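You operate a simulated robot arm through the tools that you are given. There is no shell and no other tool.

Carry out the task below with a simulated robot arm. There is one attempt and no reset: what you move stays moved.

## Task
Record a take from the Desk source onto storage stick 57.
Fine: plug the stick into the recorder, set the source dial, press Rec, then Stop: one take, Saved on the display; leave the stick in; the other stick, the cassettes and other rack controls stay.

Only the result counts: the job must be done as asked and must still hold three seconds after the hand-in. Knocking over, shifting, dropping, spilling or breaking anything else fails it.

## Robot
A 5-joint arm with a two-finger parallel gripper, fixed in place. Base frame: the origin is on the floor under the middle of its stand, x ahead of it, y to its left, z up. Lengths are in m, angles in degrees, forces in N, time in s.
It reaches about 1.134 m from its shoulder. Its first joint turns from -149.0 to 149.0 degrees. Payload 1.57 kg.
The TCP is the grasp point between the finger pads, 0.03 m short of the fingertips. In the tool frame z runs along the fingers and y along their closing line. Largest opening 0.11 m; finger width 0.024, thickness 0.012; the body of the gripper, 0.048 by 0.112 m, starts 0.078 m behind the TCP.
Orientation is told as [roll, pitch, yaw] about the base's x, y, z axes, in that order, counted from this pose: with the fingers straight down and closing along the base's y, the tool's x points along the base's -x, its y along +y and its z along -z.

## Interface
- The arm moves only by the tool move_arm. Its argument "rows" is a list of rows, each a list of 7 numbers: the shift along the tool's x, y, z in units of 100 mm (1.0 is 100 mm), then the turn, a rotation vector about the tool's x, y, z in units of 120 degrees (1.0 is 120 degrees), then the gripper command, from -1 (shut) to 1 (fully open), values between in proportion. In form: [[tx, ty, tz, ax, ay, az, fingers], ...]. A call has 1 to 20 rows; each row is the pose to reach, as a shift and turn from the pose commanded when the call began, along the tool's axes at that moment. A call with a number of a shift or a turn outside -1 to 1 is refused whole. A row lasts 0.2 s, in which the tool goes at most 0.05 m and 8.6 degrees; a call with a longer step from one row to the next is refused whole, and so is a gripper value outside its range. A pose out of reach is approached as far as the arm can. The call stops where the force on the tool passes 40 N (or 10 N more than at its start, if that is more) or the arm is blocked; 0.2 s more then pass. The fingers move at their own pace (about 0.153 m/s each) and stop on an object; they squeeze with about 27 N. The grip force told is the motor's: it shows also when the fingers shut on nothing. Time passes only in rows, and 0.2 s behind the last, so rows that repeat a pose let the fingers close. It gives the time, the measured TCP pose, the force on the tool (base axes), the opening and the grip force at its end, in the units of the frame above (readings bear some noise), with the torque about the TCP (base axes, N m) and any sound that the robot's microphone picked up.
- Cameras (640 x 400 px; columns grow to the right, rows downward): "scene" is fixed at [0.0512, -0.4988, 1.0828]; the picture's right is [0.90, -0.43, 0.00], its down [-0.08, -0.16, -0.98] and it looks along [0.43, 0.89, -0.18] (base axes); focal length 274 px, centre (320, 200). "wrist" rides on the gripper at [0.07, 0.016, -0.141] in the tool frame; the picture's right is [-0.23, 0.97, 0.00], its down [-0.86, -0.20, -0.48] and it looks along [-0.47, -0.11, 0.88] (tool axes); focal length 222 px, centre (320, 200). There is no depth. A picture from a camera that has moved, and an enlarged one, comes with that camera's place and axes in the base frame and with its lens.
- capture(camera): a new picture of that camera. No time passes.
- raise_lower(by): slides the trunk up (or, below 0, down) by that many m; the arm rides with it, the base frame stays. It gives what a move gives, with no picture.
- enlarge(camera, box): a new picture of the part [left, top, right, bottom] of that camera's present view, enlarged. No time passes.
- finish_job(): hands the job in; it is judged then, once.

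Nothing tells you positions but the pictures and the camera data. Unless the task says otherwise, let go and move clear before handing in.

The tools are called after "Emit:" as a command line: name --pt "numbers of a row" for each row, then --argument value for the rest, lists and objects as JSON in quotes. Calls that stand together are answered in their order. move_arm: Moves the arm, as the interface text tells. Its arguments: {"type":"object","properties":{"rows":{"type":"array","items":{"type":"array","items":{"type":"number"}}}},"required":["rows"]} The other tools are called the same way: raise_lower (by) moves the trunk up or down; capture (camera) takes a picture; enlarge (camera, box) takes an enlarged picture of a part of a camera's view; finish_job () hands the job in.

At the start:

```text
time_s: 0.0
eef_pos: [0.1683, 0.5656, 1.2241]
tool_rot: [-0.1, 0.0, 0.1]
wrist_force: [-0.1, -0.2, -1.2]
moment: [-0.03, 0.0, 0.0]
finger_gap: 0.1098
grasp_force: 0.1
trunk travel left (down, up): [-0.957, 0.013]
```

scene: 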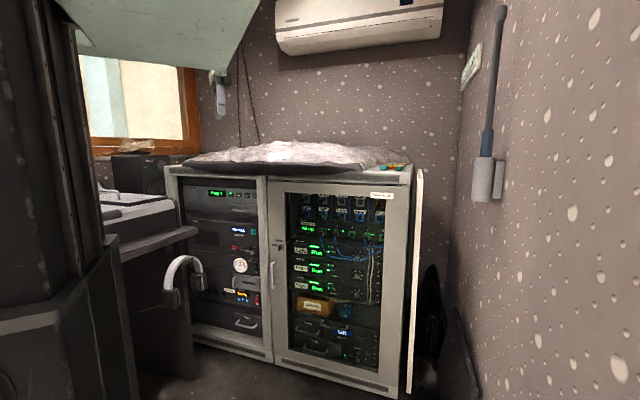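
wrist: 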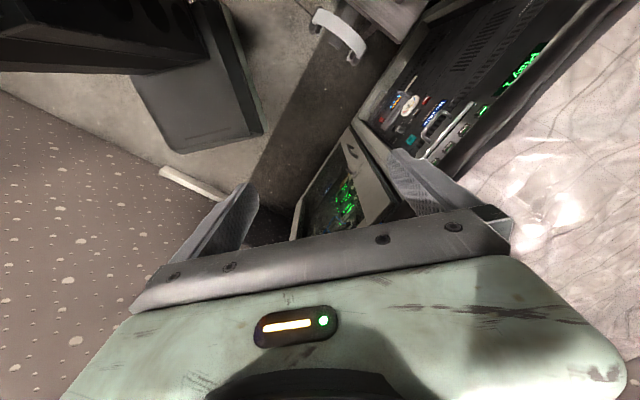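

I see a double rack cabinet ahead, with an open left bay holding several units and a glass door on the right bay. I'll look more closely before I move anything.

Emit:
enlarge --camera "scene" --box '[160, 150, 290, 360]'

Emit:
enlarge --camera "scene" --box '[270, 140, 430, 240]'

Emit:
enlarge --camera "scene" --box '[80, 150, 260, 260]'

Emit:
enlarge --camera "wrist" --box '[300, 0, 620, 200]'

```text
1.90 times, centred on (225, 255) of scene
camera zoom: at [0.0512, -0.4988, 1.0828], right [0.9, -0.43, 0.0], down [-0.08, -0.16, -0.98], along [0.43, 0.89, -0.18], focal length 523 px, centre (501, 95)
```

zoom: 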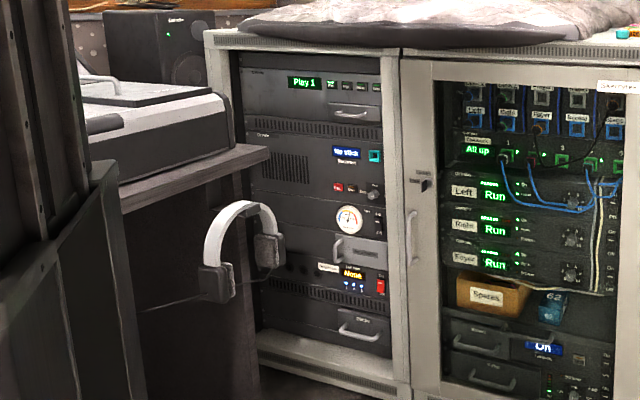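

```text
4.00 times, centred on (350, 190) of scene
camera zoom: at [0.0512, -0.4988, 1.0828], right [0.9, -0.43, 0.0], down [-0.08, -0.16, -0.98], along [0.43, 0.89, -0.18], focal length 1098 px, centre (200, 240)
```

zoom: 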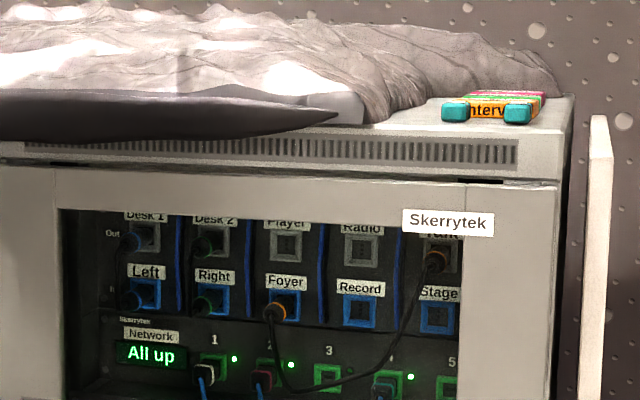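

```text
3.56 times, centred on (170, 205) of scene
camera zoom: at [0.0512, -0.4988, 1.0828], right [0.9, -0.43, 0.0], down [-0.08, -0.16, -0.98], along [0.43, 0.89, -0.18], focal length 976 px, centre (853, 182)
```

zoom: 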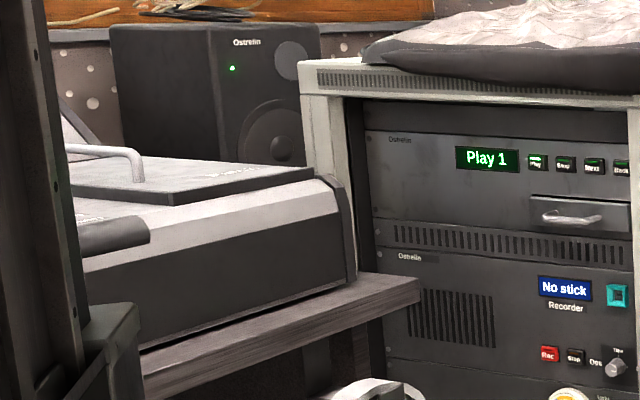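

```text
2.00 times, centred on (460, 100) of wrist
camera zoom: at [0.0984, 0.5818, 1.3658], right [0.23, 0.97, 0.0], down [0.86, -0.2, 0.48], along [0.47, -0.11, -0.88], focal length 444 px, centre (40, 400)
```

zoom: 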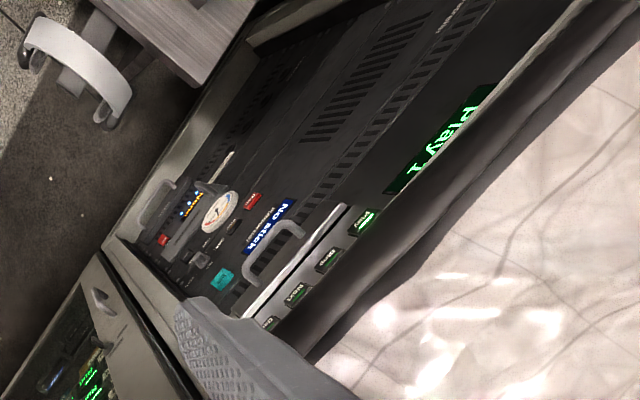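

Teal items lie on the cabinet top at the right and behind the glass door, near the "Spares" box. I'll enlarge those areas and the recorder itself.

Emit:
enlarge --camera "scene" --box '[370, 155, 418, 185]'

Emit:
enlarge --camera "scene" --box '[285, 280, 381, 340]'

Emit:
enlarge --camera "scene" --box '[200, 215, 280, 265]'

Emit:
enlarge --camera "scene" --box '[200, 255, 296, 315]'

Emit:
enlarge --camera "scene" --box '[80, 120, 240, 220]'

```text
13.33 times, centred on (394, 170) of scene
camera zoom: at [0.0512, -0.4988, 1.0828], right [0.9, -0.43, 0.0], down [-0.08, -0.16, -0.98], along [0.43, 0.89, -0.18], focal length 3660 px, centre (-667, 600)
```

zoom: 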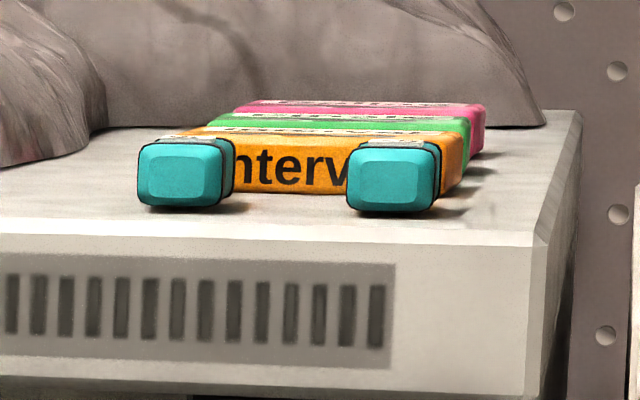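

```text
6.67 times, centred on (333, 310) of scene
camera zoom: at [0.0512, -0.4988, 1.0828], right [0.9, -0.43, 0.0], down [-0.08, -0.16, -0.98], along [0.43, 0.89, -0.18], focal length 1830 px, centre (233, -533)
```

zoom: 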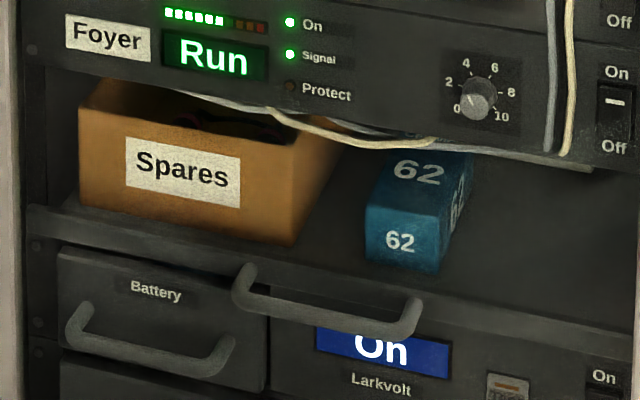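

```text
8.00 times, centred on (240, 240) of scene
camera zoom: at [0.0512, -0.4988, 1.0828], right [0.9, -0.43, 0.0], down [-0.08, -0.16, -0.98], along [0.43, 0.89, -0.18], focal length 2196 px, centre (960, -120)
```

zoom: 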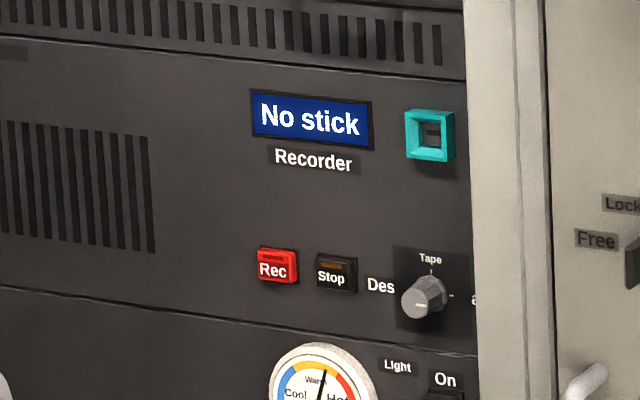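

```text
6.67 times, centred on (248, 285) of scene
camera zoom: at [0.0512, -0.4988, 1.0828], right [0.9, -0.43, 0.0], down [-0.08, -0.16, -0.98], along [0.43, 0.89, -0.18], focal length 1830 px, centre (800, -367)
```

zoom: 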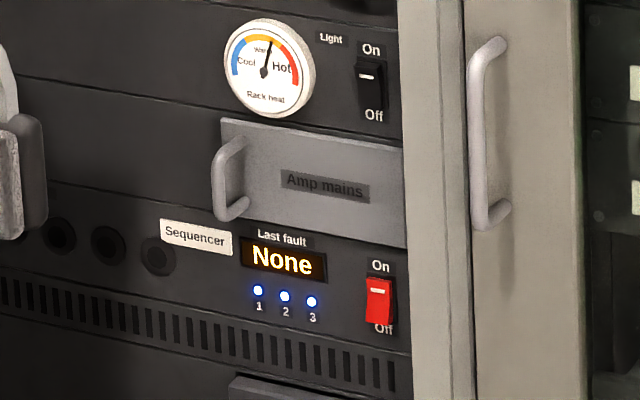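

```text
4.00 times, centred on (160, 170) of scene
camera zoom: at [0.0512, -0.4988, 1.0828], right [0.9, -0.43, 0.0], down [-0.08, -0.16, -0.98], along [0.43, 0.89, -0.18], focal length 1098 px, centre (960, 320)
```

zoom: 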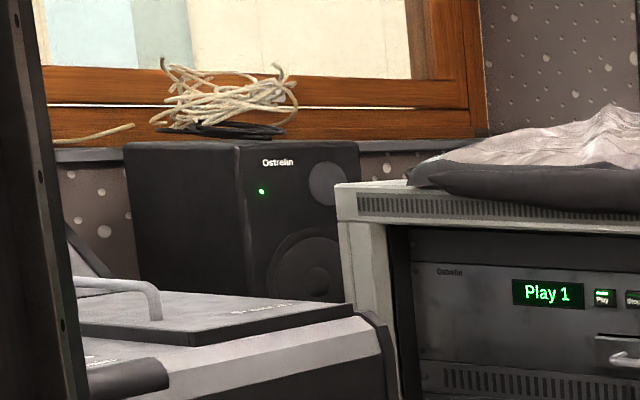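

The rack faces the robot at an angle, with its inward normal at about 33° azimuth. The recorder port is near (0.33, 0.82, 0.68), and the two sticks lie on the cabinet top near (0.7, 0.33, 0.98). I'll move the wrist camera over the sticks at a safe height.

Emit:
move_arm --pt "-0.33 -0.22 0 0 0 0 1" --pt "-0.66 -0.44 0 0 0 0 1" --pt "-1 -0.66 0 0 0 0 1"

```text
time_s: 0.8
eef_pos: [0.2695, 0.4981, 1.2234]
tool_rot: [0.0, -0.1, 0.0]
wrist_force: [0.4, -0.4, 0.0]
moment: [-0.02, 0.01, 0.04]
finger_gap: 0.1102
grasp_force: 0.0
trunk travel left (down, up): [-0.957, 0.013]
```

The arm moves as expected and nothing is in the way. I'll keep heading toward the sticks.

Emit:
move_arm --pt "-0.33 -0.22 0 0 0 0 1" --pt "-0.66 -0.44 0 0 0 0 1" --pt "-1 -0.66 0 0 0 0 1"

Emit:
capture --camera "wrist"

Emit:
capture --camera "scene"

```text
time_s: 1.6
eef_pos: [0.3696, 0.4331, 1.2226]
tool_rot: [0.0, -0.1, 0.0]
wrist_force: [0.2, -0.3, -0.5]
moment: [0.0, 0.0, -0.03]
finger_gap: 0.1102
grasp_force: 0.1
trunk travel left (down, up): [-0.957, 0.013]
```

```text
taken
camera wrist: at [0.2997, 0.4487, 1.3657], right [0.23, 0.97, 0.0], down [0.86, -0.2, 0.48], along [0.47, -0.11, -0.88], focal length 222 px, centre (320, 200)
```

wrist: 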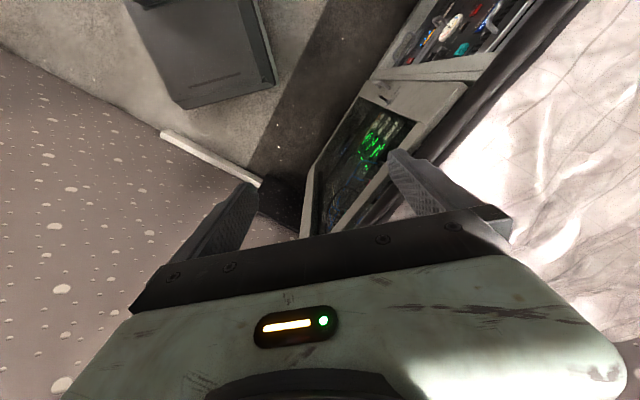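

```text
taken
```

scene: 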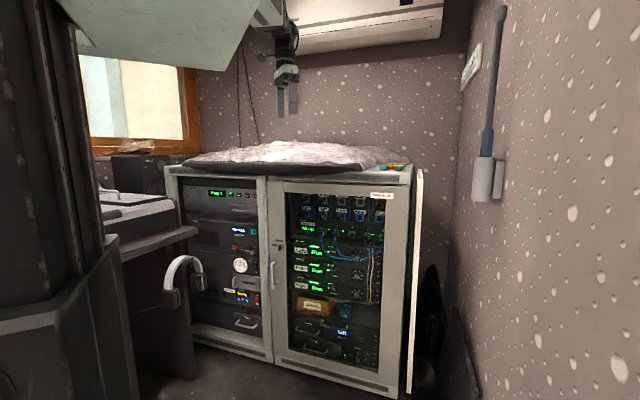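

The sticks are still hidden behind the gripper body. I'll keep moving further along +x.

Emit:
move_arm --pt "-0.33 -0.2 0 0 0 0 1" --pt "-0.66 -0.4 0 0 0 0 1" --pt "-1 -0.6 0 0 0 0 1"

Emit:
move_arm --pt "-0.33 -0.2 0 0 0 0 1" --pt "-0.66 -0.4 0 0 0 0 1" --pt "-1 -0.6 0 0 0 0 1"

Emit:
capture --camera "wrist"

Emit:
capture --camera "scene"

```text
time_s: 2.4
eef_pos: [0.468, 0.3726, 1.224]
tool_rot: [0.0, 0.0, 0.0]
wrist_force: [0.3, -0.5, 0.4]
moment: [0.0, 0.01, 0.0]
finger_gap: 0.1101
grasp_force: 0.1
trunk travel left (down, up): [-0.957, 0.013]
```

```text
time_s: 3.2
eef_pos: [0.5677, 0.3138, 1.2238]
tool_rot: [0.0, 0.0, -0.1]
wrist_force: [0.6, 0.2, -0.7]
moment: [0.04, -0.02, 0.02]
finger_gap: 0.1098
grasp_force: 0.0
trunk travel left (down, up): [-0.957, 0.013]
```

```text
taken
camera wrist: at [0.4992, 0.33, 1.3656], right [0.23, 0.97, 0.0], down [0.86, -0.2, 0.48], along [0.47, -0.11, -0.88], focal length 222 px, centre (320, 200)
```

wrist: 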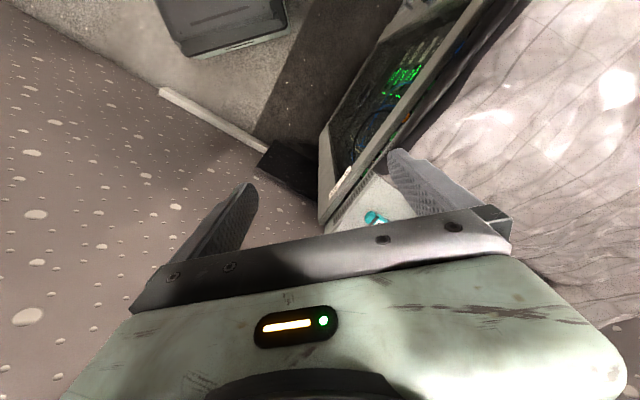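

```text
taken
```

scene: 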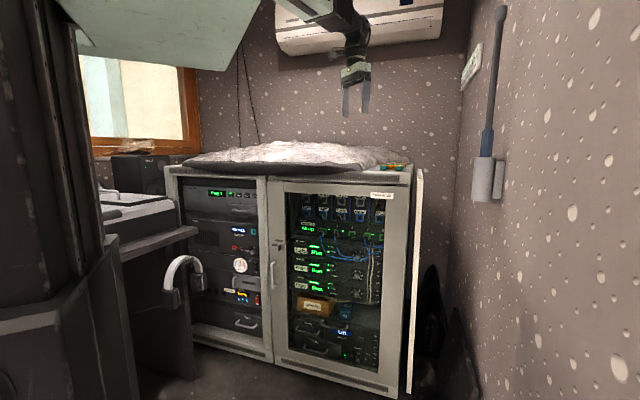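

A teal stick shows at about (0.757, 0.374, 1.0). I'll move further so both sticks come into view.

Emit:
move_arm --pt "-0.4 0 0 0 0 0 1" --pt "-0.8 0 0 0 0 0 1" --pt "-1.0 0 0 0 0 0 1"

Emit:
capture --camera "wrist"

```text
time_s: 4.0
eef_pos: [0.6676, 0.3126, 1.223]
tool_rot: [0.0, -0.1, 0.0]
wrist_force: [-0.7, 0.1, -0.4]
moment: [0.02, 0.0, -0.02]
finger_gap: 0.1099
grasp_force: 0.1
trunk travel left (down, up): [-0.957, 0.013]
```

```text
taken
camera wrist: at [0.5995, 0.33, 1.3657], right [0.23, 0.97, 0.0], down [0.86, -0.2, 0.48], along [0.47, -0.11, -0.88], focal length 222 px, centre (320, 200)
```

wrist: 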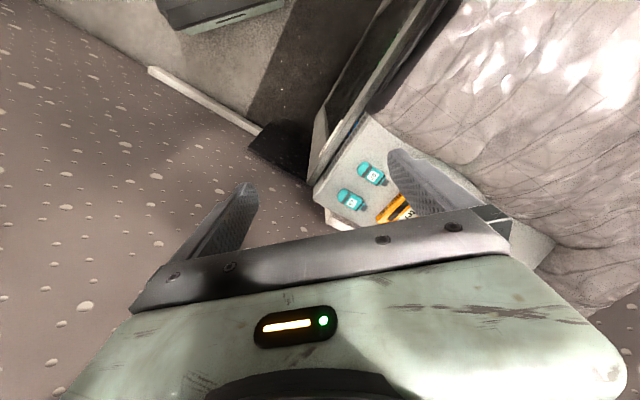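

Both sticks are now visible with their labels facing up. I'll enlarge to read the numbers.

Emit:
enlarge --camera "wrist" --box '[304, 140, 424, 215]'

Emit:
enlarge --camera "wrist" --box '[328, 155, 400, 200]'

```text
5.33 times, centred on (364, 178) of wrist
camera zoom: at [0.5995, 0.33, 1.3657], right [0.23, 0.97, 0.0], down [0.86, -0.2, 0.48], along [0.47, -0.11, -0.88], focal length 1185 px, centre (85, 320)
```

zoom: 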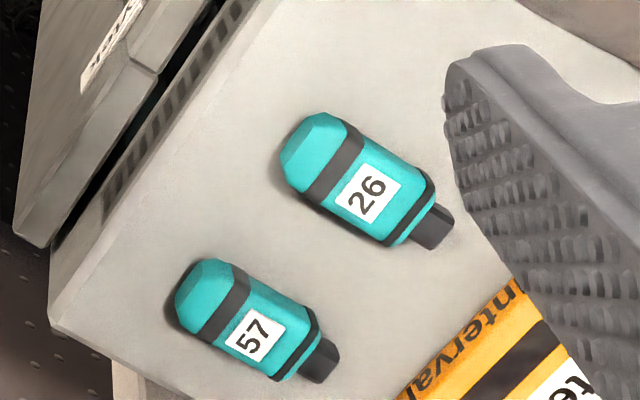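

```text
8.89 times, centred on (364, 178) of wrist
camera zoom: at [0.5995, 0.33, 1.3657], right [0.23, 0.97, 0.0], down [0.86, -0.2, 0.48], along [0.47, -0.11, -0.88], focal length 1974 px, centre (-71, 400)
```

zoom: 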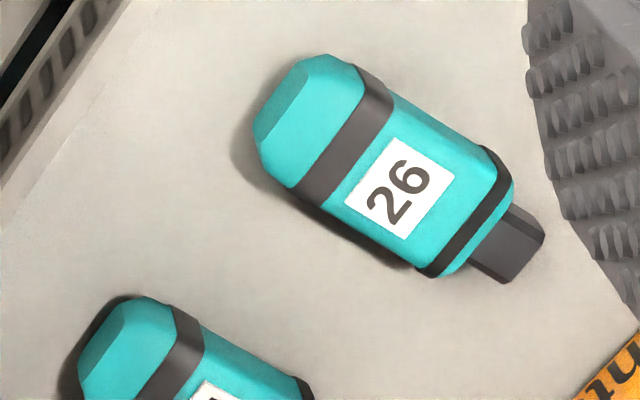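

Stick 57 is the one closer to the right corner. Its plug points inward and its rear end faces the front. I'll yaw the tool to match the stick and come closer to measure it precisely.

Emit:
move_arm --pt "-0.12 -0.02 0.1 0 0 -0.06 1" --pt "-0.24 -0.05 0.22 0 0 -0.12 1" --pt "-0.36 -0.07 0.35 0 0 -0.18 1" --pt "-0.5 -0.1 0.48 0 0 -0.24 1" --pt "-0.6 -0.12 0.6 0 0 -0.2917 1"

Emit:
capture --camera "wrist"

```text
time_s: 5.2
eef_pos: [0.7281, 0.3006, 1.2231]
tool_rot: [0.0, 0.0, 35.2]
wrist_force: [1.0, -0.6, 0.6]
moment: [0.02, 0.01, 0.01]
finger_gap: 0.11
grasp_force: 0.0
out of reach, approached as far as the arm can: row 1, 2, 3, 4, 5
trunk travel left (down, up): [-0.957, 0.013]
```

```text
taken
camera wrist: at [0.662, 0.274, 1.3657], right [-0.37, 0.93, 0.0], down [0.81, 0.33, 0.48], along [0.44, 0.18, -0.88], focal length 222 px, centre (320, 200)
```

wrist: 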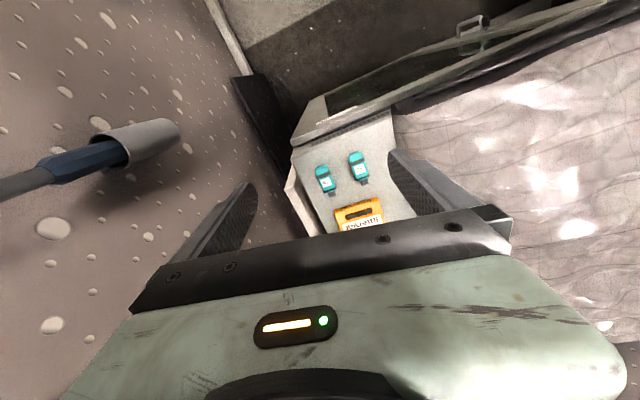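

The tool can't move vertically with move_arm, so height comes only from the trunk. The arm looks SCARA-like, with free approach azimuth. I'll enlarge the sticks to measure their exact pose.

Emit:
enlarge --camera "wrist" --box '[284, 130, 404, 205]'

Emit:
capture --camera "scene"

```text
5.33 times, centred on (344, 168) of wrist
camera zoom: at [0.662, 0.274, 1.3657], right [-0.37, 0.93, 0.0], down [0.81, 0.33, 0.48], along [0.44, 0.18, -0.88], focal length 1185 px, centre (192, 373)
```

zoom: 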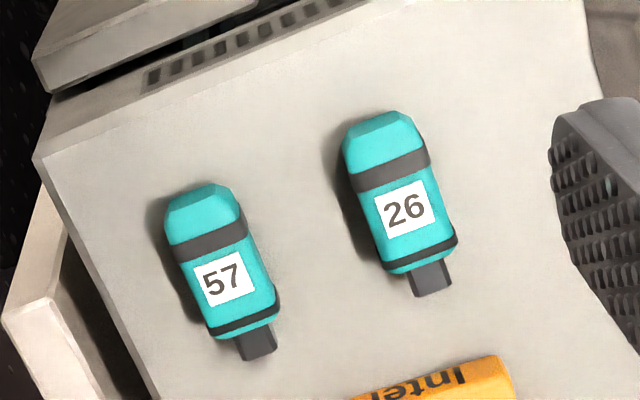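

```text
taken
```

scene: 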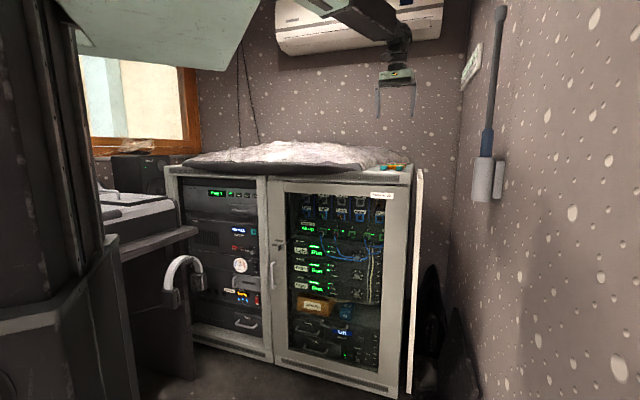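

Both sticks are aligned at about 44° azimuth, and the cabinet front is too, so the rack normal is close to 45°. I'll look at the wrist mechanism to find out how it pitches.

Emit:
enlarge --camera "scene" --box '[300, 0, 460, 130]'

Emit:
enlarge --camera "scene" --box '[0, 0, 320, 200]'

```text
3.08 times, centred on (380, 65) of scene
camera zoom: at [0.0512, -0.4988, 1.0828], right [0.9, -0.43, 0.0], down [-0.08, -0.16, -0.98], along [0.43, 0.89, -0.18], focal length 844 px, centre (135, 615)
```

zoom: 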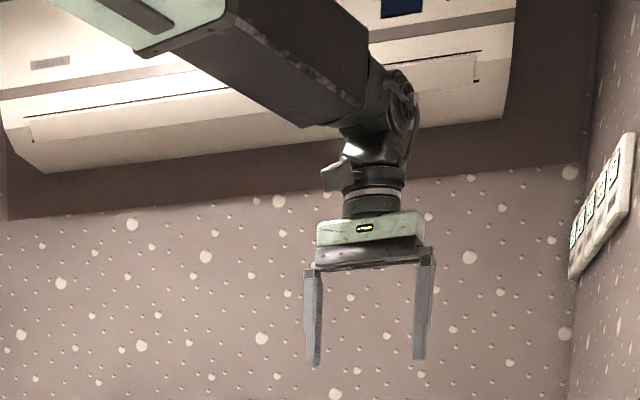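

```text
2.00 times, centred on (160, 100) of scene
camera zoom: at [0.0512, -0.4988, 1.0828], right [0.9, -0.43, 0.0], down [-0.08, -0.16, -0.98], along [0.43, 0.89, -0.18], focal length 549 px, centre (640, 400)
```

zoom: 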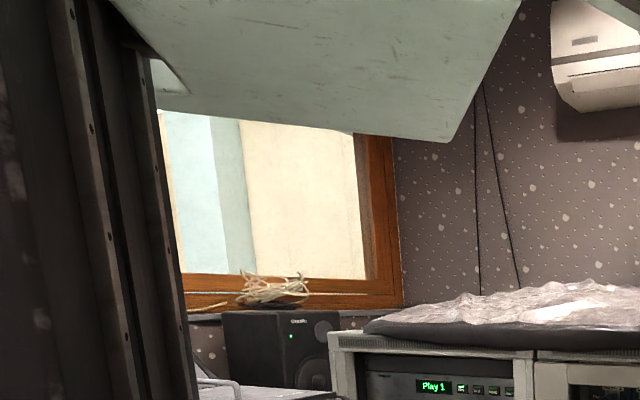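

The wrist hangs from a boom, and the pitch joint sits about 0.23 m behind the TCP. I'll try a small tilt here in free air, raising z by the matching amount, to learn how the arm responds.

Emit:
move_arm --pt "0 0 -0.02 0 -0.0556 0 1" --pt "0 0 -0.06 0 -0.1111 0 1" --pt "0 0 -0.139 0 -0.1667 0 1" --pt "0 0 -0.139 0 -0.1667 0 1"

Emit:
capture --camera "scene"

```text
time_s: 6.2
eef_pos: [0.7281, 0.3011, 1.2372]
tool_rot: [-0.1, -20.0, 35.1]
wrist_force: [-0.1, -0.1, 0.0]
moment: [0.0, 0.02, -0.01]
finger_gap: 0.1098
grasp_force: 0.1
trunk travel left (down, up): [-0.957, 0.013]
```

```text
taken
```

scene: 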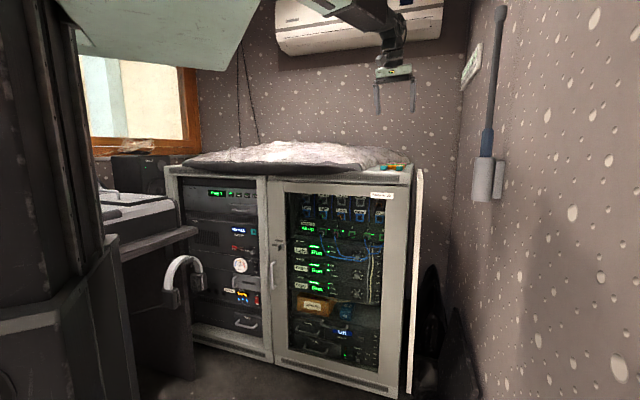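

The tilt came out exactly as commanded, so the orientation is fully controllable and L is about 0.234 m. Before grasping, I'll survey the recorder up close, starting by travelling back to the left at this height.

Emit:
move_arm --pt "0.16 0.333 -0.058 0 0 0 1" --pt "0.32 0.667 -0.116 0 0 0 1" --pt "0.479 1.0 -0.1744 0 0 0 1"

Emit:
move_arm --pt "0.16 0.333 -0.058 0 0 0 1" --pt "0.32 0.667 -0.116 0 0 0 1" --pt "0.479 1.0 -0.1744 0 0 0 1"

Emit:
move_arm --pt "0.16 0.333 -0.058 0 0 0 1" --pt "0.32 0.667 -0.116 0 0 0 1" --pt "0.479 1.0 -0.1744 0 0 0 1"

Emit:
move_arm --pt "0.16 0.333 -0.058 0 0 0 1" --pt "0.32 0.667 -0.116 0 0 0 1" --pt "0.479 1.0 -0.1744 0 0 0 1"

Emit:
capture --camera "wrist"

Emit:
capture --camera "scene"

```text
time_s: 7.0
eef_pos: [0.628, 0.3529, 1.2382]
tool_rot: [0.0, -20.0, 34.9]
wrist_force: [-0.9, -0.4, -0.2]
moment: [-0.04, -0.03, 0.02]
finger_gap: 0.11
grasp_force: 0.1
trunk travel left (down, up): [-0.957, 0.013]
```

```text
time_s: 7.8
eef_pos: [0.528, 0.4066, 1.2376]
tool_rot: [0.0, -20.0, 35.0]
wrist_force: [0.2, -0.6, -0.1]
moment: [0.0, -0.02, 0.0]
finger_gap: 0.1098
grasp_force: 0.1
trunk travel left (down, up): [-0.957, 0.013]
```

```text
time_s: 8.6
eef_pos: [0.4322, 0.4639, 1.2377]
tool_rot: [-0.1, -19.8, 34.9]
wrist_force: [-0.1, 0.7, 0.5]
moment: [-0.02, 0.0, 0.0]
finger_gap: 0.1099
grasp_force: 0.1
out of reach, approached as far as the arm can: row 3
trunk travel left (down, up): [-0.957, 0.013]
```

```text
time_s: 9.4
eef_pos: [0.3367, 0.5209, 1.2368]
tool_rot: [0.0, -19.8, 35.1]
wrist_force: [0.7, 0.8, 0.3]
moment: [0.01, 0.02, 0.0]
finger_gap: 0.11
grasp_force: 0.1
out of reach, approached as far as the arm can: row 1, 2, 3
trunk travel left (down, up): [-0.957, 0.013]
```

```text
taken
camera wrist: at [0.2337, 0.4703, 1.3479], right [-0.38, 0.92, 0.07], down [0.64, 0.21, 0.74], along [0.67, 0.33, -0.67], focal length 222 px, centre (320, 200)
```

wrist: 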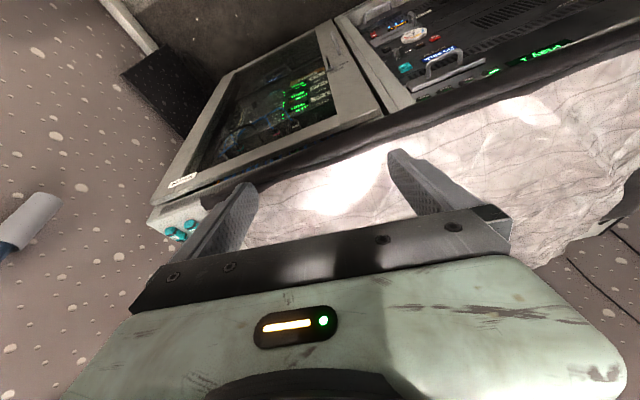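

```text
taken
```

scene: 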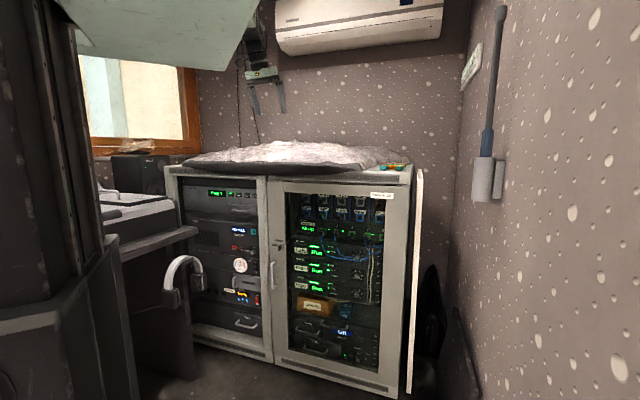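

The boom has a minimum radius of about 0.55 m at the wrist, which is fine for the recorder. I'll shift left, square up to 45° yaw and lower the trunk a little to view the recorder.

Emit:
move_arm --pt "0.125 0.333 -0.046 -0.0095 0 -0.0261 1" --pt "0.25 0.667 -0.092 -0.019 0 -0.0522 1" --pt "0.376 1.0 -0.137 -0.0285 0 -0.0783 1"

Emit:
raise_lower --by -0.2

Emit:
capture --camera "wrist"

Emit:
capture --camera "scene"

```text
time_s: 10.2
eef_pos: [0.2467, 0.5817, 1.2367]
tool_rot: [0.1, -19.9, 45.0]
wrist_force: [0.3, 0.2, 0.0]
moment: [0.02, 0.02, 0.02]
finger_gap: 0.11
grasp_force: 0.2
trunk travel left (down, up): [-0.957, 0.013]
```

```text
time_s: 12.4
eef_pos: [0.2467, 0.5822, 1.0377]
tool_rot: [0.0, -20.0, 45.0]
wrist_force: [0.2, 0.6, -0.8]
moment: [0.04, 0.03, 0.0]
finger_gap: 0.1098
grasp_force: 0.1
trunk travel left (down, up): [-0.757, 0.213]
```

```text
taken
camera wrist: at [0.1549, 0.5124, 1.1478], right [-0.54, 0.84, 0.08], down [0.59, 0.31, 0.74], along [0.6, 0.45, -0.67], focal length 222 px, centre (320, 200)
```

wrist: 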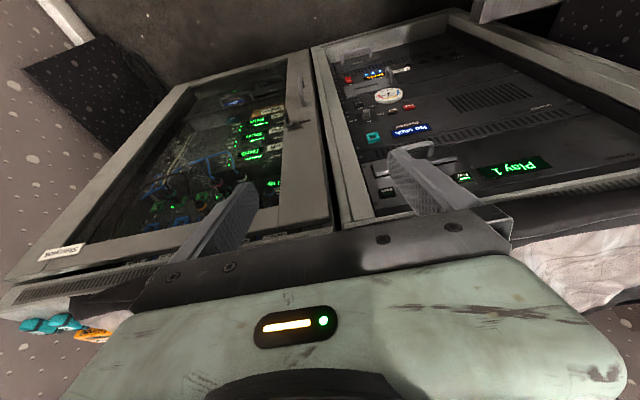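

```text
taken
```

scene: 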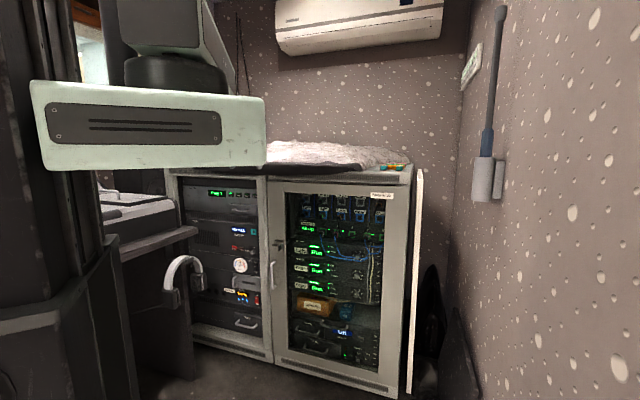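

The recorder panel is in view, upside down in the wrist picture. I'll enlarge it.

Emit:
enlarge --camera "wrist" --box '[320, 40, 480, 140]'

Emit:
enlarge --camera "wrist" --box '[340, 90, 460, 165]'

Emit:
enlarge --camera "wrist" --box '[400, 0, 640, 150]'

```text
4.00 times, centred on (400, 90) of wrist
camera zoom: at [0.1549, 0.5124, 1.1478], right [-0.54, 0.84, 0.08], down [0.59, 0.31, 0.74], along [0.6, 0.45, -0.67], focal length 888 px, centre (0, 640)
```

zoom: 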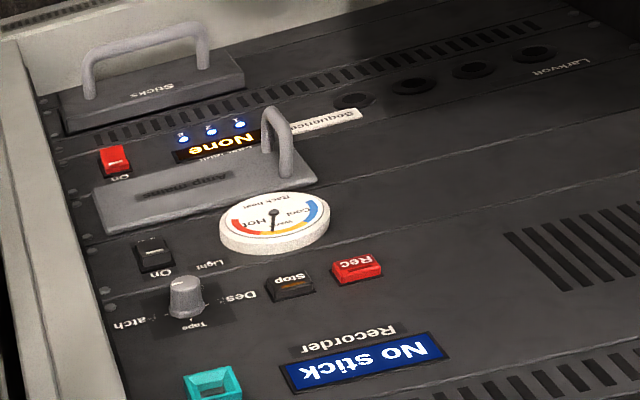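

```text
5.33 times, centred on (400, 128) of wrist
camera zoom: at [0.1549, 0.5124, 1.1478], right [-0.54, 0.84, 0.08], down [0.59, 0.31, 0.74], along [0.6, 0.45, -0.67], focal length 1185 px, centre (-107, 587)
```

zoom: 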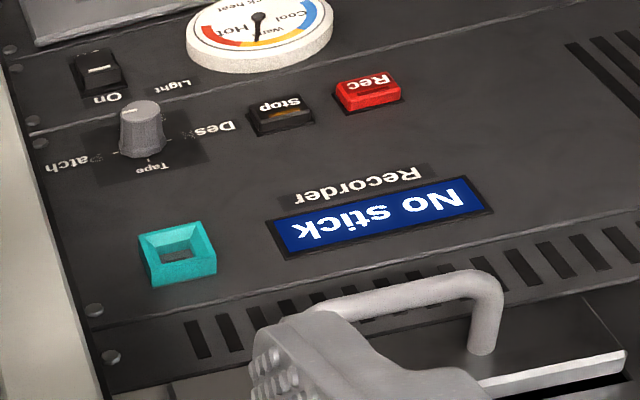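

```text
2.67 times, centred on (520, 75) of wrist
camera zoom: at [0.1549, 0.5124, 1.1478], right [-0.54, 0.84, 0.08], down [0.59, 0.31, 0.74], along [0.6, 0.45, -0.67], focal length 592 px, centre (-213, 533)
```

zoom: 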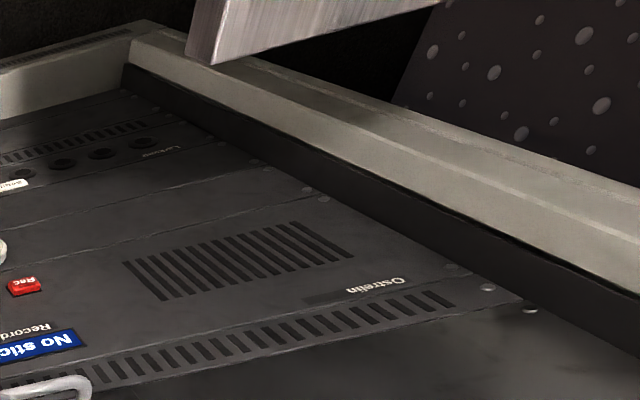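

The recorder's port ring is at about (0.321, 0.820, 0.676). The dial is just below it at z≈0.565, with Stop and Rec to the dial's left, and the labels read Desk left, Tape top, Patch right. Next I'll fetch stick 57, so I'm raising the trunk and travelling back toward it.

Emit:
raise_lower --by 0.2

Emit:
move_arm --pt "-0.07 -0.333 0.026 0 0 0 1" --pt "-0.14 -0.667 0.052 0 0 0 1" --pt "-0.21 -1.0 0.077 0 0 0 1"

Emit:
move_arm --pt "-0.07 -0.333 0.026 0 0 0 1" --pt "-0.14 -0.667 0.052 0 0 0 1" --pt "-0.21 -1.0 0.077 0 0 0 1"

Emit:
move_arm --pt "-0.07 -0.333 0.026 0 0 0 1" --pt "-0.14 -0.667 0.052 0 0 0 1" --pt "-0.21 -1.0 0.077 0 0 0 1"

Emit:
move_arm --pt "-0.07 -0.333 0.026 0 0 0 1" --pt "-0.14 -0.667 0.052 0 0 0 1" --pt "-0.21 -1.0 0.077 0 0 0 1"

Emit:
move_arm --pt "-0.07 -0.333 0.026 0 0 0 1" --pt "-0.14 -0.667 0.052 0 0 0 1" --pt "-0.21 -1.0 0.077 0 0 0 1"

```text
time_s: 14.5
eef_pos: [0.2466, 0.5814, 1.2379]
tool_rot: [0.0, -20.0, 45.0]
wrist_force: [0.5, -0.6, -0.5]
moment: [0.01, -0.01, 0.0]
finger_gap: 0.1102
grasp_force: 0.1
trunk travel left (down, up): [-0.957, 0.013]
```

```text
time_s: 15.3
eef_pos: [0.3359, 0.5293, 1.2377]
tool_rot: [0.0, -19.8, 45.1]
wrist_force: [-0.4, 0.3, -0.5]
moment: [0.02, -0.05, 0.05]
finger_gap: 0.1099
grasp_force: 0.0
out of reach, approached as far as the arm can: row 3
trunk travel left (down, up): [-0.957, 0.013]
```

```text
time_s: 16.1
eef_pos: [0.4245, 0.4745, 1.2375]
tool_rot: [0.0, -19.8, 45.0]
wrist_force: [-0.8, 0.1, -1.2]
moment: [-0.01, 0.0, 0.0]
finger_gap: 0.1105
grasp_force: 0.1
out of reach, approached as far as the arm can: row 2
trunk travel left (down, up): [-0.957, 0.013]
```

```text
time_s: 16.9
eef_pos: [0.5087, 0.42, 1.2367]
tool_rot: [0.0, -19.9, 45.1]
wrist_force: [0.6, 0.3, 0.6]
moment: [-0.04, -0.01, 0.02]
finger_gap: 0.1101
grasp_force: 0.0
trunk travel left (down, up): [-0.957, 0.013]
```

```text
time_s: 17.7
eef_pos: [0.5952, 0.365, 1.2378]
tool_rot: [0.0, -19.9, 45.1]
wrist_force: [0.4, 0.5, -0.2]
moment: [-0.02, -0.05, 0.0]
finger_gap: 0.1099
grasp_force: 0.1
trunk travel left (down, up): [-0.957, 0.013]
```

```text
time_s: 18.5
eef_pos: [0.6822, 0.3086, 1.2386]
tool_rot: [-0.1, -20.0, 44.9]
wrist_force: [-0.4, -1.0, 0.6]
moment: [0.01, 0.05, 0.01]
finger_gap: 0.1099
grasp_force: 0.1
trunk travel left (down, up): [-0.957, 0.013]
```

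I'm near the sticks again, so I'll take a close picture to refine the stick pose.

Emit:
capture --camera "wrist"

Emit:
enlarge --camera "wrist" --box '[280, 90, 400, 165]'

```text
taken
camera wrist: at [0.5904, 0.2418, 1.3476], right [-0.54, 0.84, 0.08], down [0.59, 0.31, 0.74], along [0.6, 0.45, -0.67], focal length 222 px, centre (320, 200)
```

wrist: 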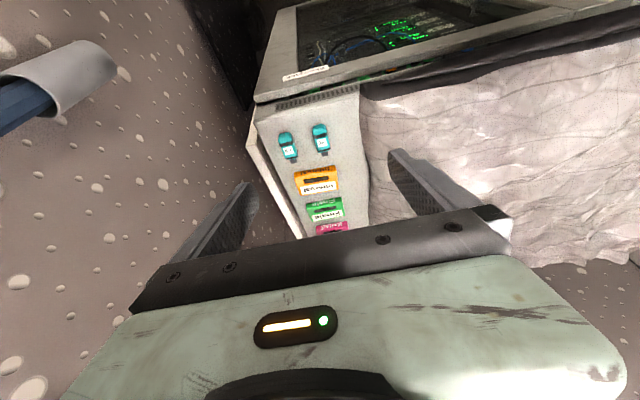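

```text
5.33 times, centred on (340, 128) of wrist
camera zoom: at [0.5904, 0.2418, 1.3476], right [-0.54, 0.84, 0.08], down [0.59, 0.31, 0.74], along [0.6, 0.45, -0.67], focal length 1185 px, centre (213, 587)
```

zoom: 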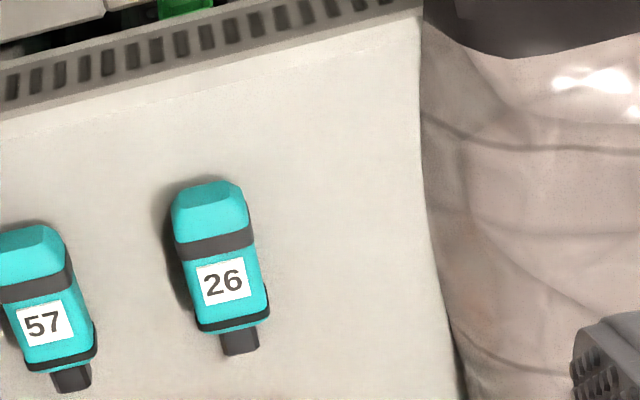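

Emit:
enlarge --camera "wrist" --box '[250, 110, 330, 160]'

Emit:
enlarge --camera "wrist" --box '[230, 80, 390, 180]'

```text
8.00 times, centred on (290, 135) of wrist
camera zoom: at [0.5904, 0.2418, 1.3476], right [-0.54, 0.84, 0.08], down [0.59, 0.31, 0.74], along [0.6, 0.45, -0.67], focal length 1777 px, centre (560, 720)
```

zoom: 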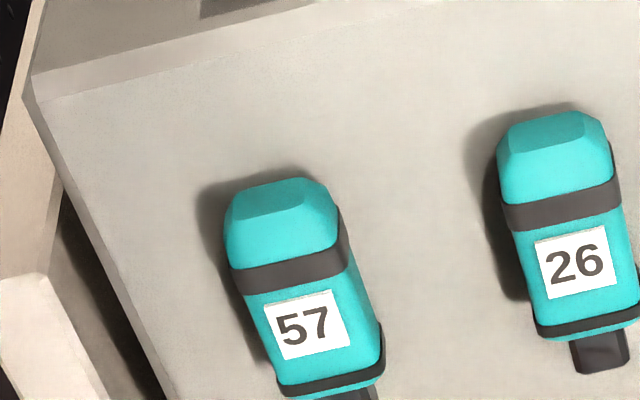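

```text
4.00 times, centred on (310, 130) of wrist
camera zoom: at [0.5904, 0.2418, 1.3476], right [-0.54, 0.84, 0.08], down [0.59, 0.31, 0.74], along [0.6, 0.45, -0.67], focal length 888 px, centre (360, 480)
```

zoom: 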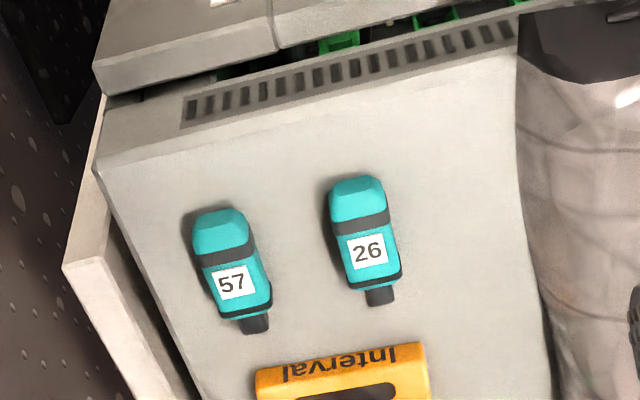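

The stick's axis is at about 44.5° azimuth, with its rear at (0.782, 0.322), its top face at z≈1.016 and a width of about 26 mm. I'll tilt the tool to 60° (pointing forward and down), narrow the fingers and hover just behind and above the stick.

Emit:
move_arm --pt "-0.1245 -0.122 -0.0963 0 -0.0667 0 0.5" --pt "-0.2626 -0.244 -0.23 0 -0.1333 0 0.2" --pt "-0.4124 -0.366 -0.399 0 -0.2 0 -0.1" --pt "-0.574 -0.488 -0.598 0 -0.2667 0 -0.15" --pt "-0.746 -0.61 -0.825 0 -0.3333 0 -0.15" --pt "-0.746 -0.61 -0.825 0 -0.3333 0 -0.15"

Emit:
capture --camera "wrist"

Emit:
capture --camera "scene"

```text
time_s: 19.9
eef_pos: [0.7556, 0.2967, 1.3416]
tool_rot: [0.0, -60.0, 45.1]
wrist_force: [0.0, -0.2, 0.3]
moment: [-0.02, -0.03, 0.0]
finger_gap: 0.0468
grasp_force: 0.1
trunk travel left (down, up): [-0.957, 0.013]
```

```text
taken
camera wrist: at [0.6323, 0.1971, 1.3536], right [-0.61, 0.77, 0.2], down [0.15, -0.13, 0.98], along [0.78, 0.63, -0.04], focal length 222 px, centre (320, 200)
```

wrist: 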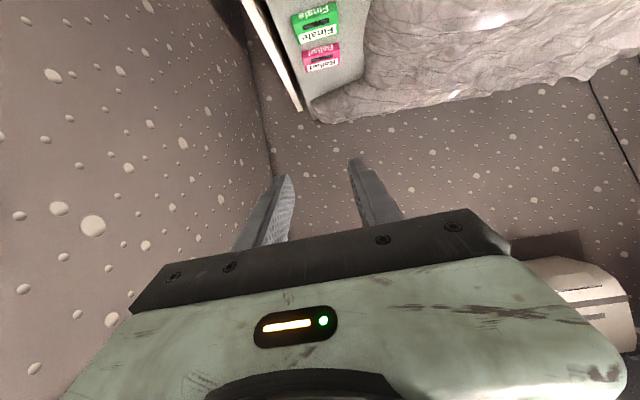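

```text
taken
```

scene: 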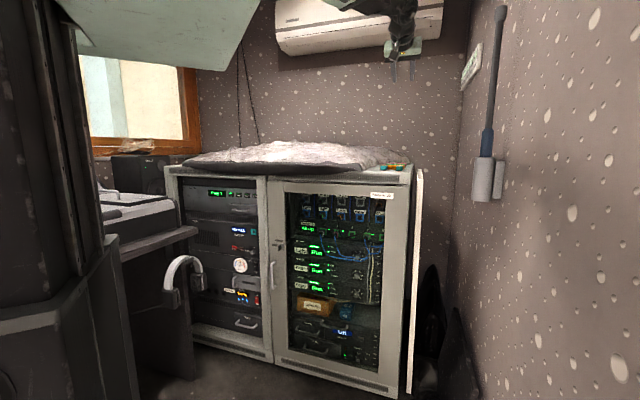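

The pose is as planned. I'll lower the trunk to 0.1 m above the cabinet top and look.

Emit:
raise_lower --by -0.24

Emit:
capture --camera "wrist"

Emit:
capture --camera "scene"

```text
time_s: 22.4
eef_pos: [0.7542, 0.2971, 1.1018]
tool_rot: [0.0, -59.8, 45.0]
wrist_force: [0.5, 0.4, -0.5]
moment: [-0.01, 0.0, -0.01]
finger_gap: 0.047
grasp_force: 0.0
trunk travel left (down, up): [-0.717, 0.253]
```

```text
taken
camera wrist: at [0.6321, 0.1971, 1.1136], right [-0.61, 0.77, 0.2], down [0.15, -0.13, 0.98], along [0.78, 0.63, -0.04], focal length 222 px, centre (320, 200)
```

wrist: 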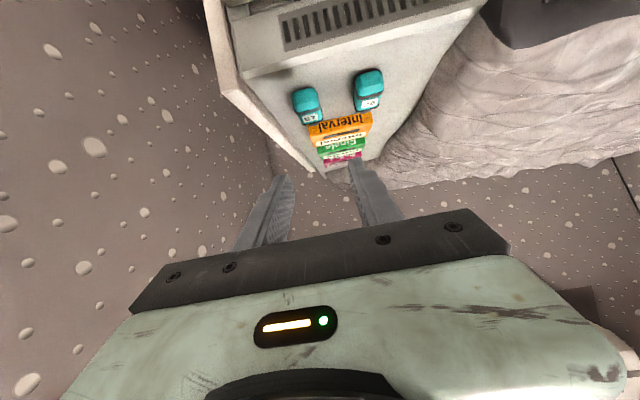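

```text
taken
```

scene: 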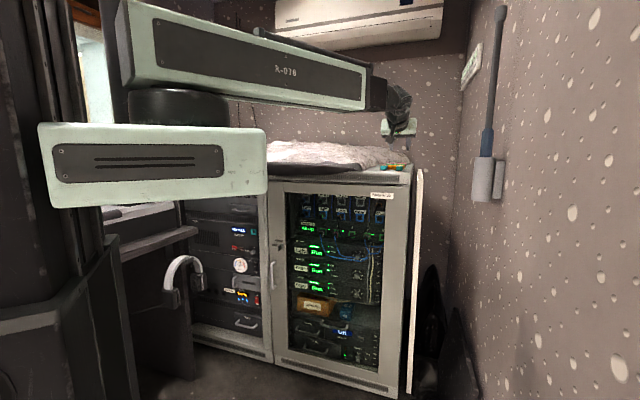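

Emit:
enlarge --camera "wrist" --box '[250, 60, 410, 160]'

Emit:
enlarge --camera "wrist" --box '[270, 80, 350, 130]'

```text
4.00 times, centred on (330, 110) of wrist
camera zoom: at [0.6321, 0.1971, 1.1136], right [-0.61, 0.77, 0.2], down [0.15, -0.13, 0.98], along [0.78, 0.63, -0.04], focal length 888 px, centre (280, 560)
```

zoom: 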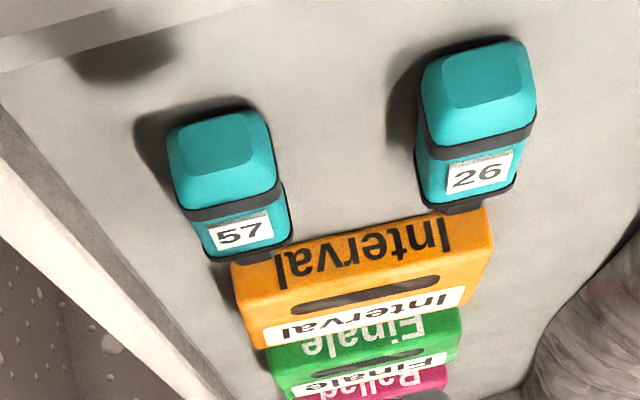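

```text
8.00 times, centred on (310, 105) of wrist
camera zoom: at [0.6321, 0.1971, 1.1136], right [-0.61, 0.77, 0.2], down [0.15, -0.13, 0.98], along [0.78, 0.63, -0.04], focal length 1777 px, centre (400, 960)
```

zoom: 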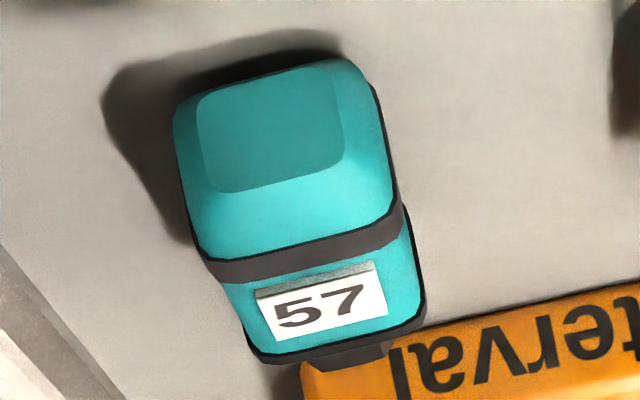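

Refined triangulation puts the cabinet top at z≈1.003 and the stick's centre at z≈1.0125, with the axis at 45° and the rear at (0.783, 0.3235). I'll move forward over the stick and look again before lowering.

Emit:
move_arm --pt "-0.109 -0.008 0.189 0 0 0 -0.15" --pt "-0.218 -0.015 0.378 0 0 0 -0.15"

Emit:
raise_lower --by -0.03

Emit:
capture --camera "wrist"

Emit:
enlarge --camera "wrist" --box '[240, 90, 400, 190]'

Emit:
enlarge --camera "scene" --box '[360, 110, 440, 190]'

```text
time_s: 23.0
eef_pos: [0.7868, 0.3275, 1.1018]
tool_rot: [0.1, -59.7, 44.9]
wrist_force: [-1.0, -0.1, -0.8]
moment: [0.02, -0.02, -0.01]
finger_gap: 0.0468
grasp_force: 0.2
trunk travel left (down, up): [-0.717, 0.253]
```

```text
time_s: 23.8
eef_pos: [0.7867, 0.3268, 1.0729]
tool_rot: [0.0, -59.8, 45.1]
wrist_force: [0.3, -0.4, 0.3]
moment: [0.0, 0.02, 0.01]
finger_gap: 0.0468
grasp_force: 0.0
trunk travel left (down, up): [-0.687, 0.283]
```

```text
taken
camera wrist: at [0.6641, 0.227, 1.0836], right [-0.61, 0.77, 0.2], down [0.15, -0.13, 0.98], along [0.78, 0.63, -0.04], focal length 222 px, centre (320, 200)
```

wrist: 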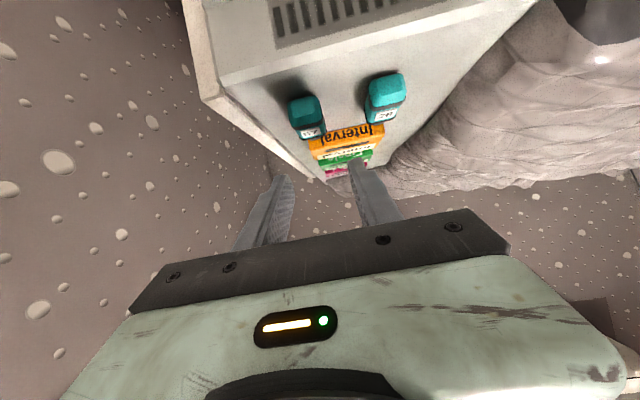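

```text
4.00 times, centred on (320, 140) of wrist
camera zoom: at [0.6641, 0.227, 1.0836], right [-0.61, 0.77, 0.2], down [0.15, -0.13, 0.98], along [0.78, 0.63, -0.04], focal length 888 px, centre (320, 440)
```

zoom: 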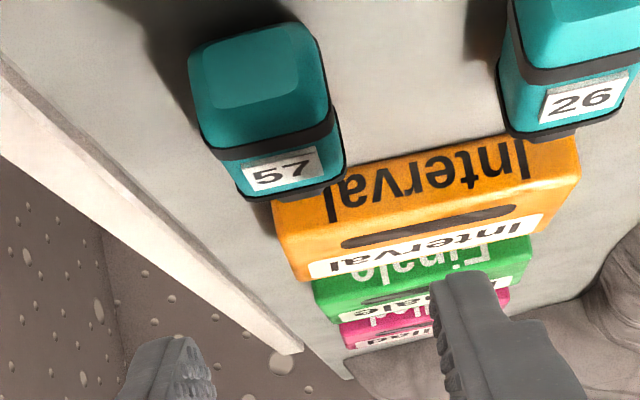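

```text
5.00 times, centred on (400, 150) of scene
camera zoom: at [0.0512, -0.4988, 1.0828], right [0.9, -0.43, 0.0], down [-0.08, -0.16, -0.98], along [0.43, 0.89, -0.18], focal length 1372 px, centre (-80, 450)
```

zoom: 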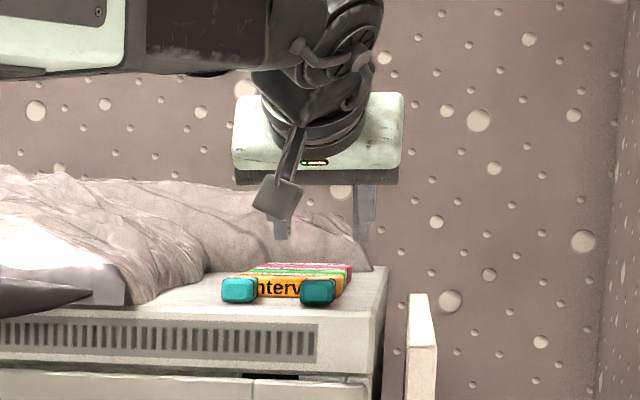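

The fingers are centred laterally on stick 57 in both views. I'll lower them astride the stick.

Emit:
raise_lower --by -0.033

Emit:
enlarge --camera "wrist" --box '[220, 110, 420, 235]'

Emit:
enlarge --camera "scene" --box '[370, 130, 434, 180]'

```text
time_s: 24.6
eef_pos: [0.7862, 0.3248, 1.0385]
tool_rot: [0.0, -59.8, 45.0]
wrist_force: [0.5, 0.7, -0.7]
moment: [-0.04, 0.01, -0.06]
finger_gap: 0.0468
grasp_force: 0.1
trunk travel left (down, up): [-0.654, 0.316]
```

```text
3.20 times, centred on (320, 172) of wrist
camera zoom: at [0.6641, 0.227, 1.0506], right [-0.61, 0.77, 0.2], down [0.15, -0.13, 0.98], along [0.78, 0.63, -0.04], focal length 711 px, centre (320, 288)
```

zoom: 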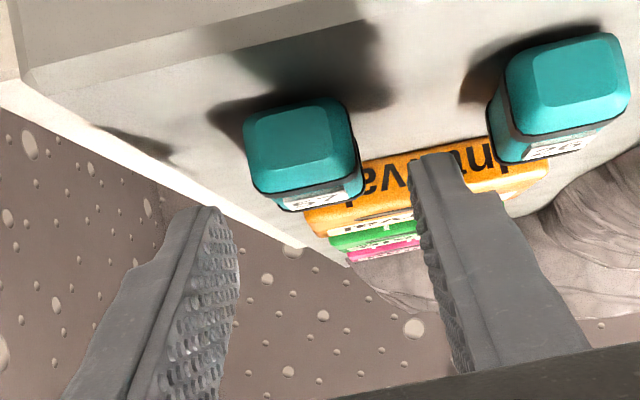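

```text
8.00 times, centred on (402, 155) of scene
camera zoom: at [0.0512, -0.4988, 1.0828], right [0.9, -0.43, 0.0], down [-0.08, -0.16, -0.98], along [0.43, 0.89, -0.18], focal length 2196 px, centre (-336, 560)
```

zoom: 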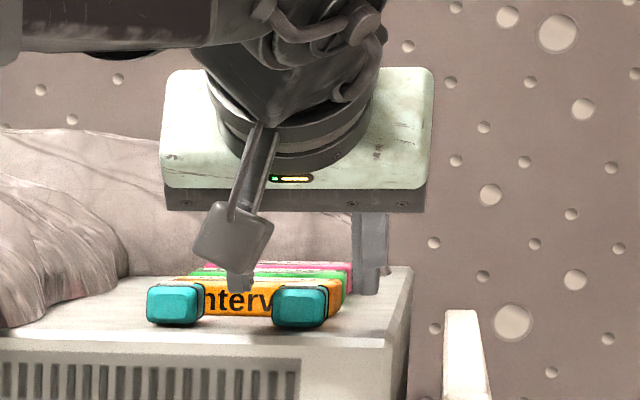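

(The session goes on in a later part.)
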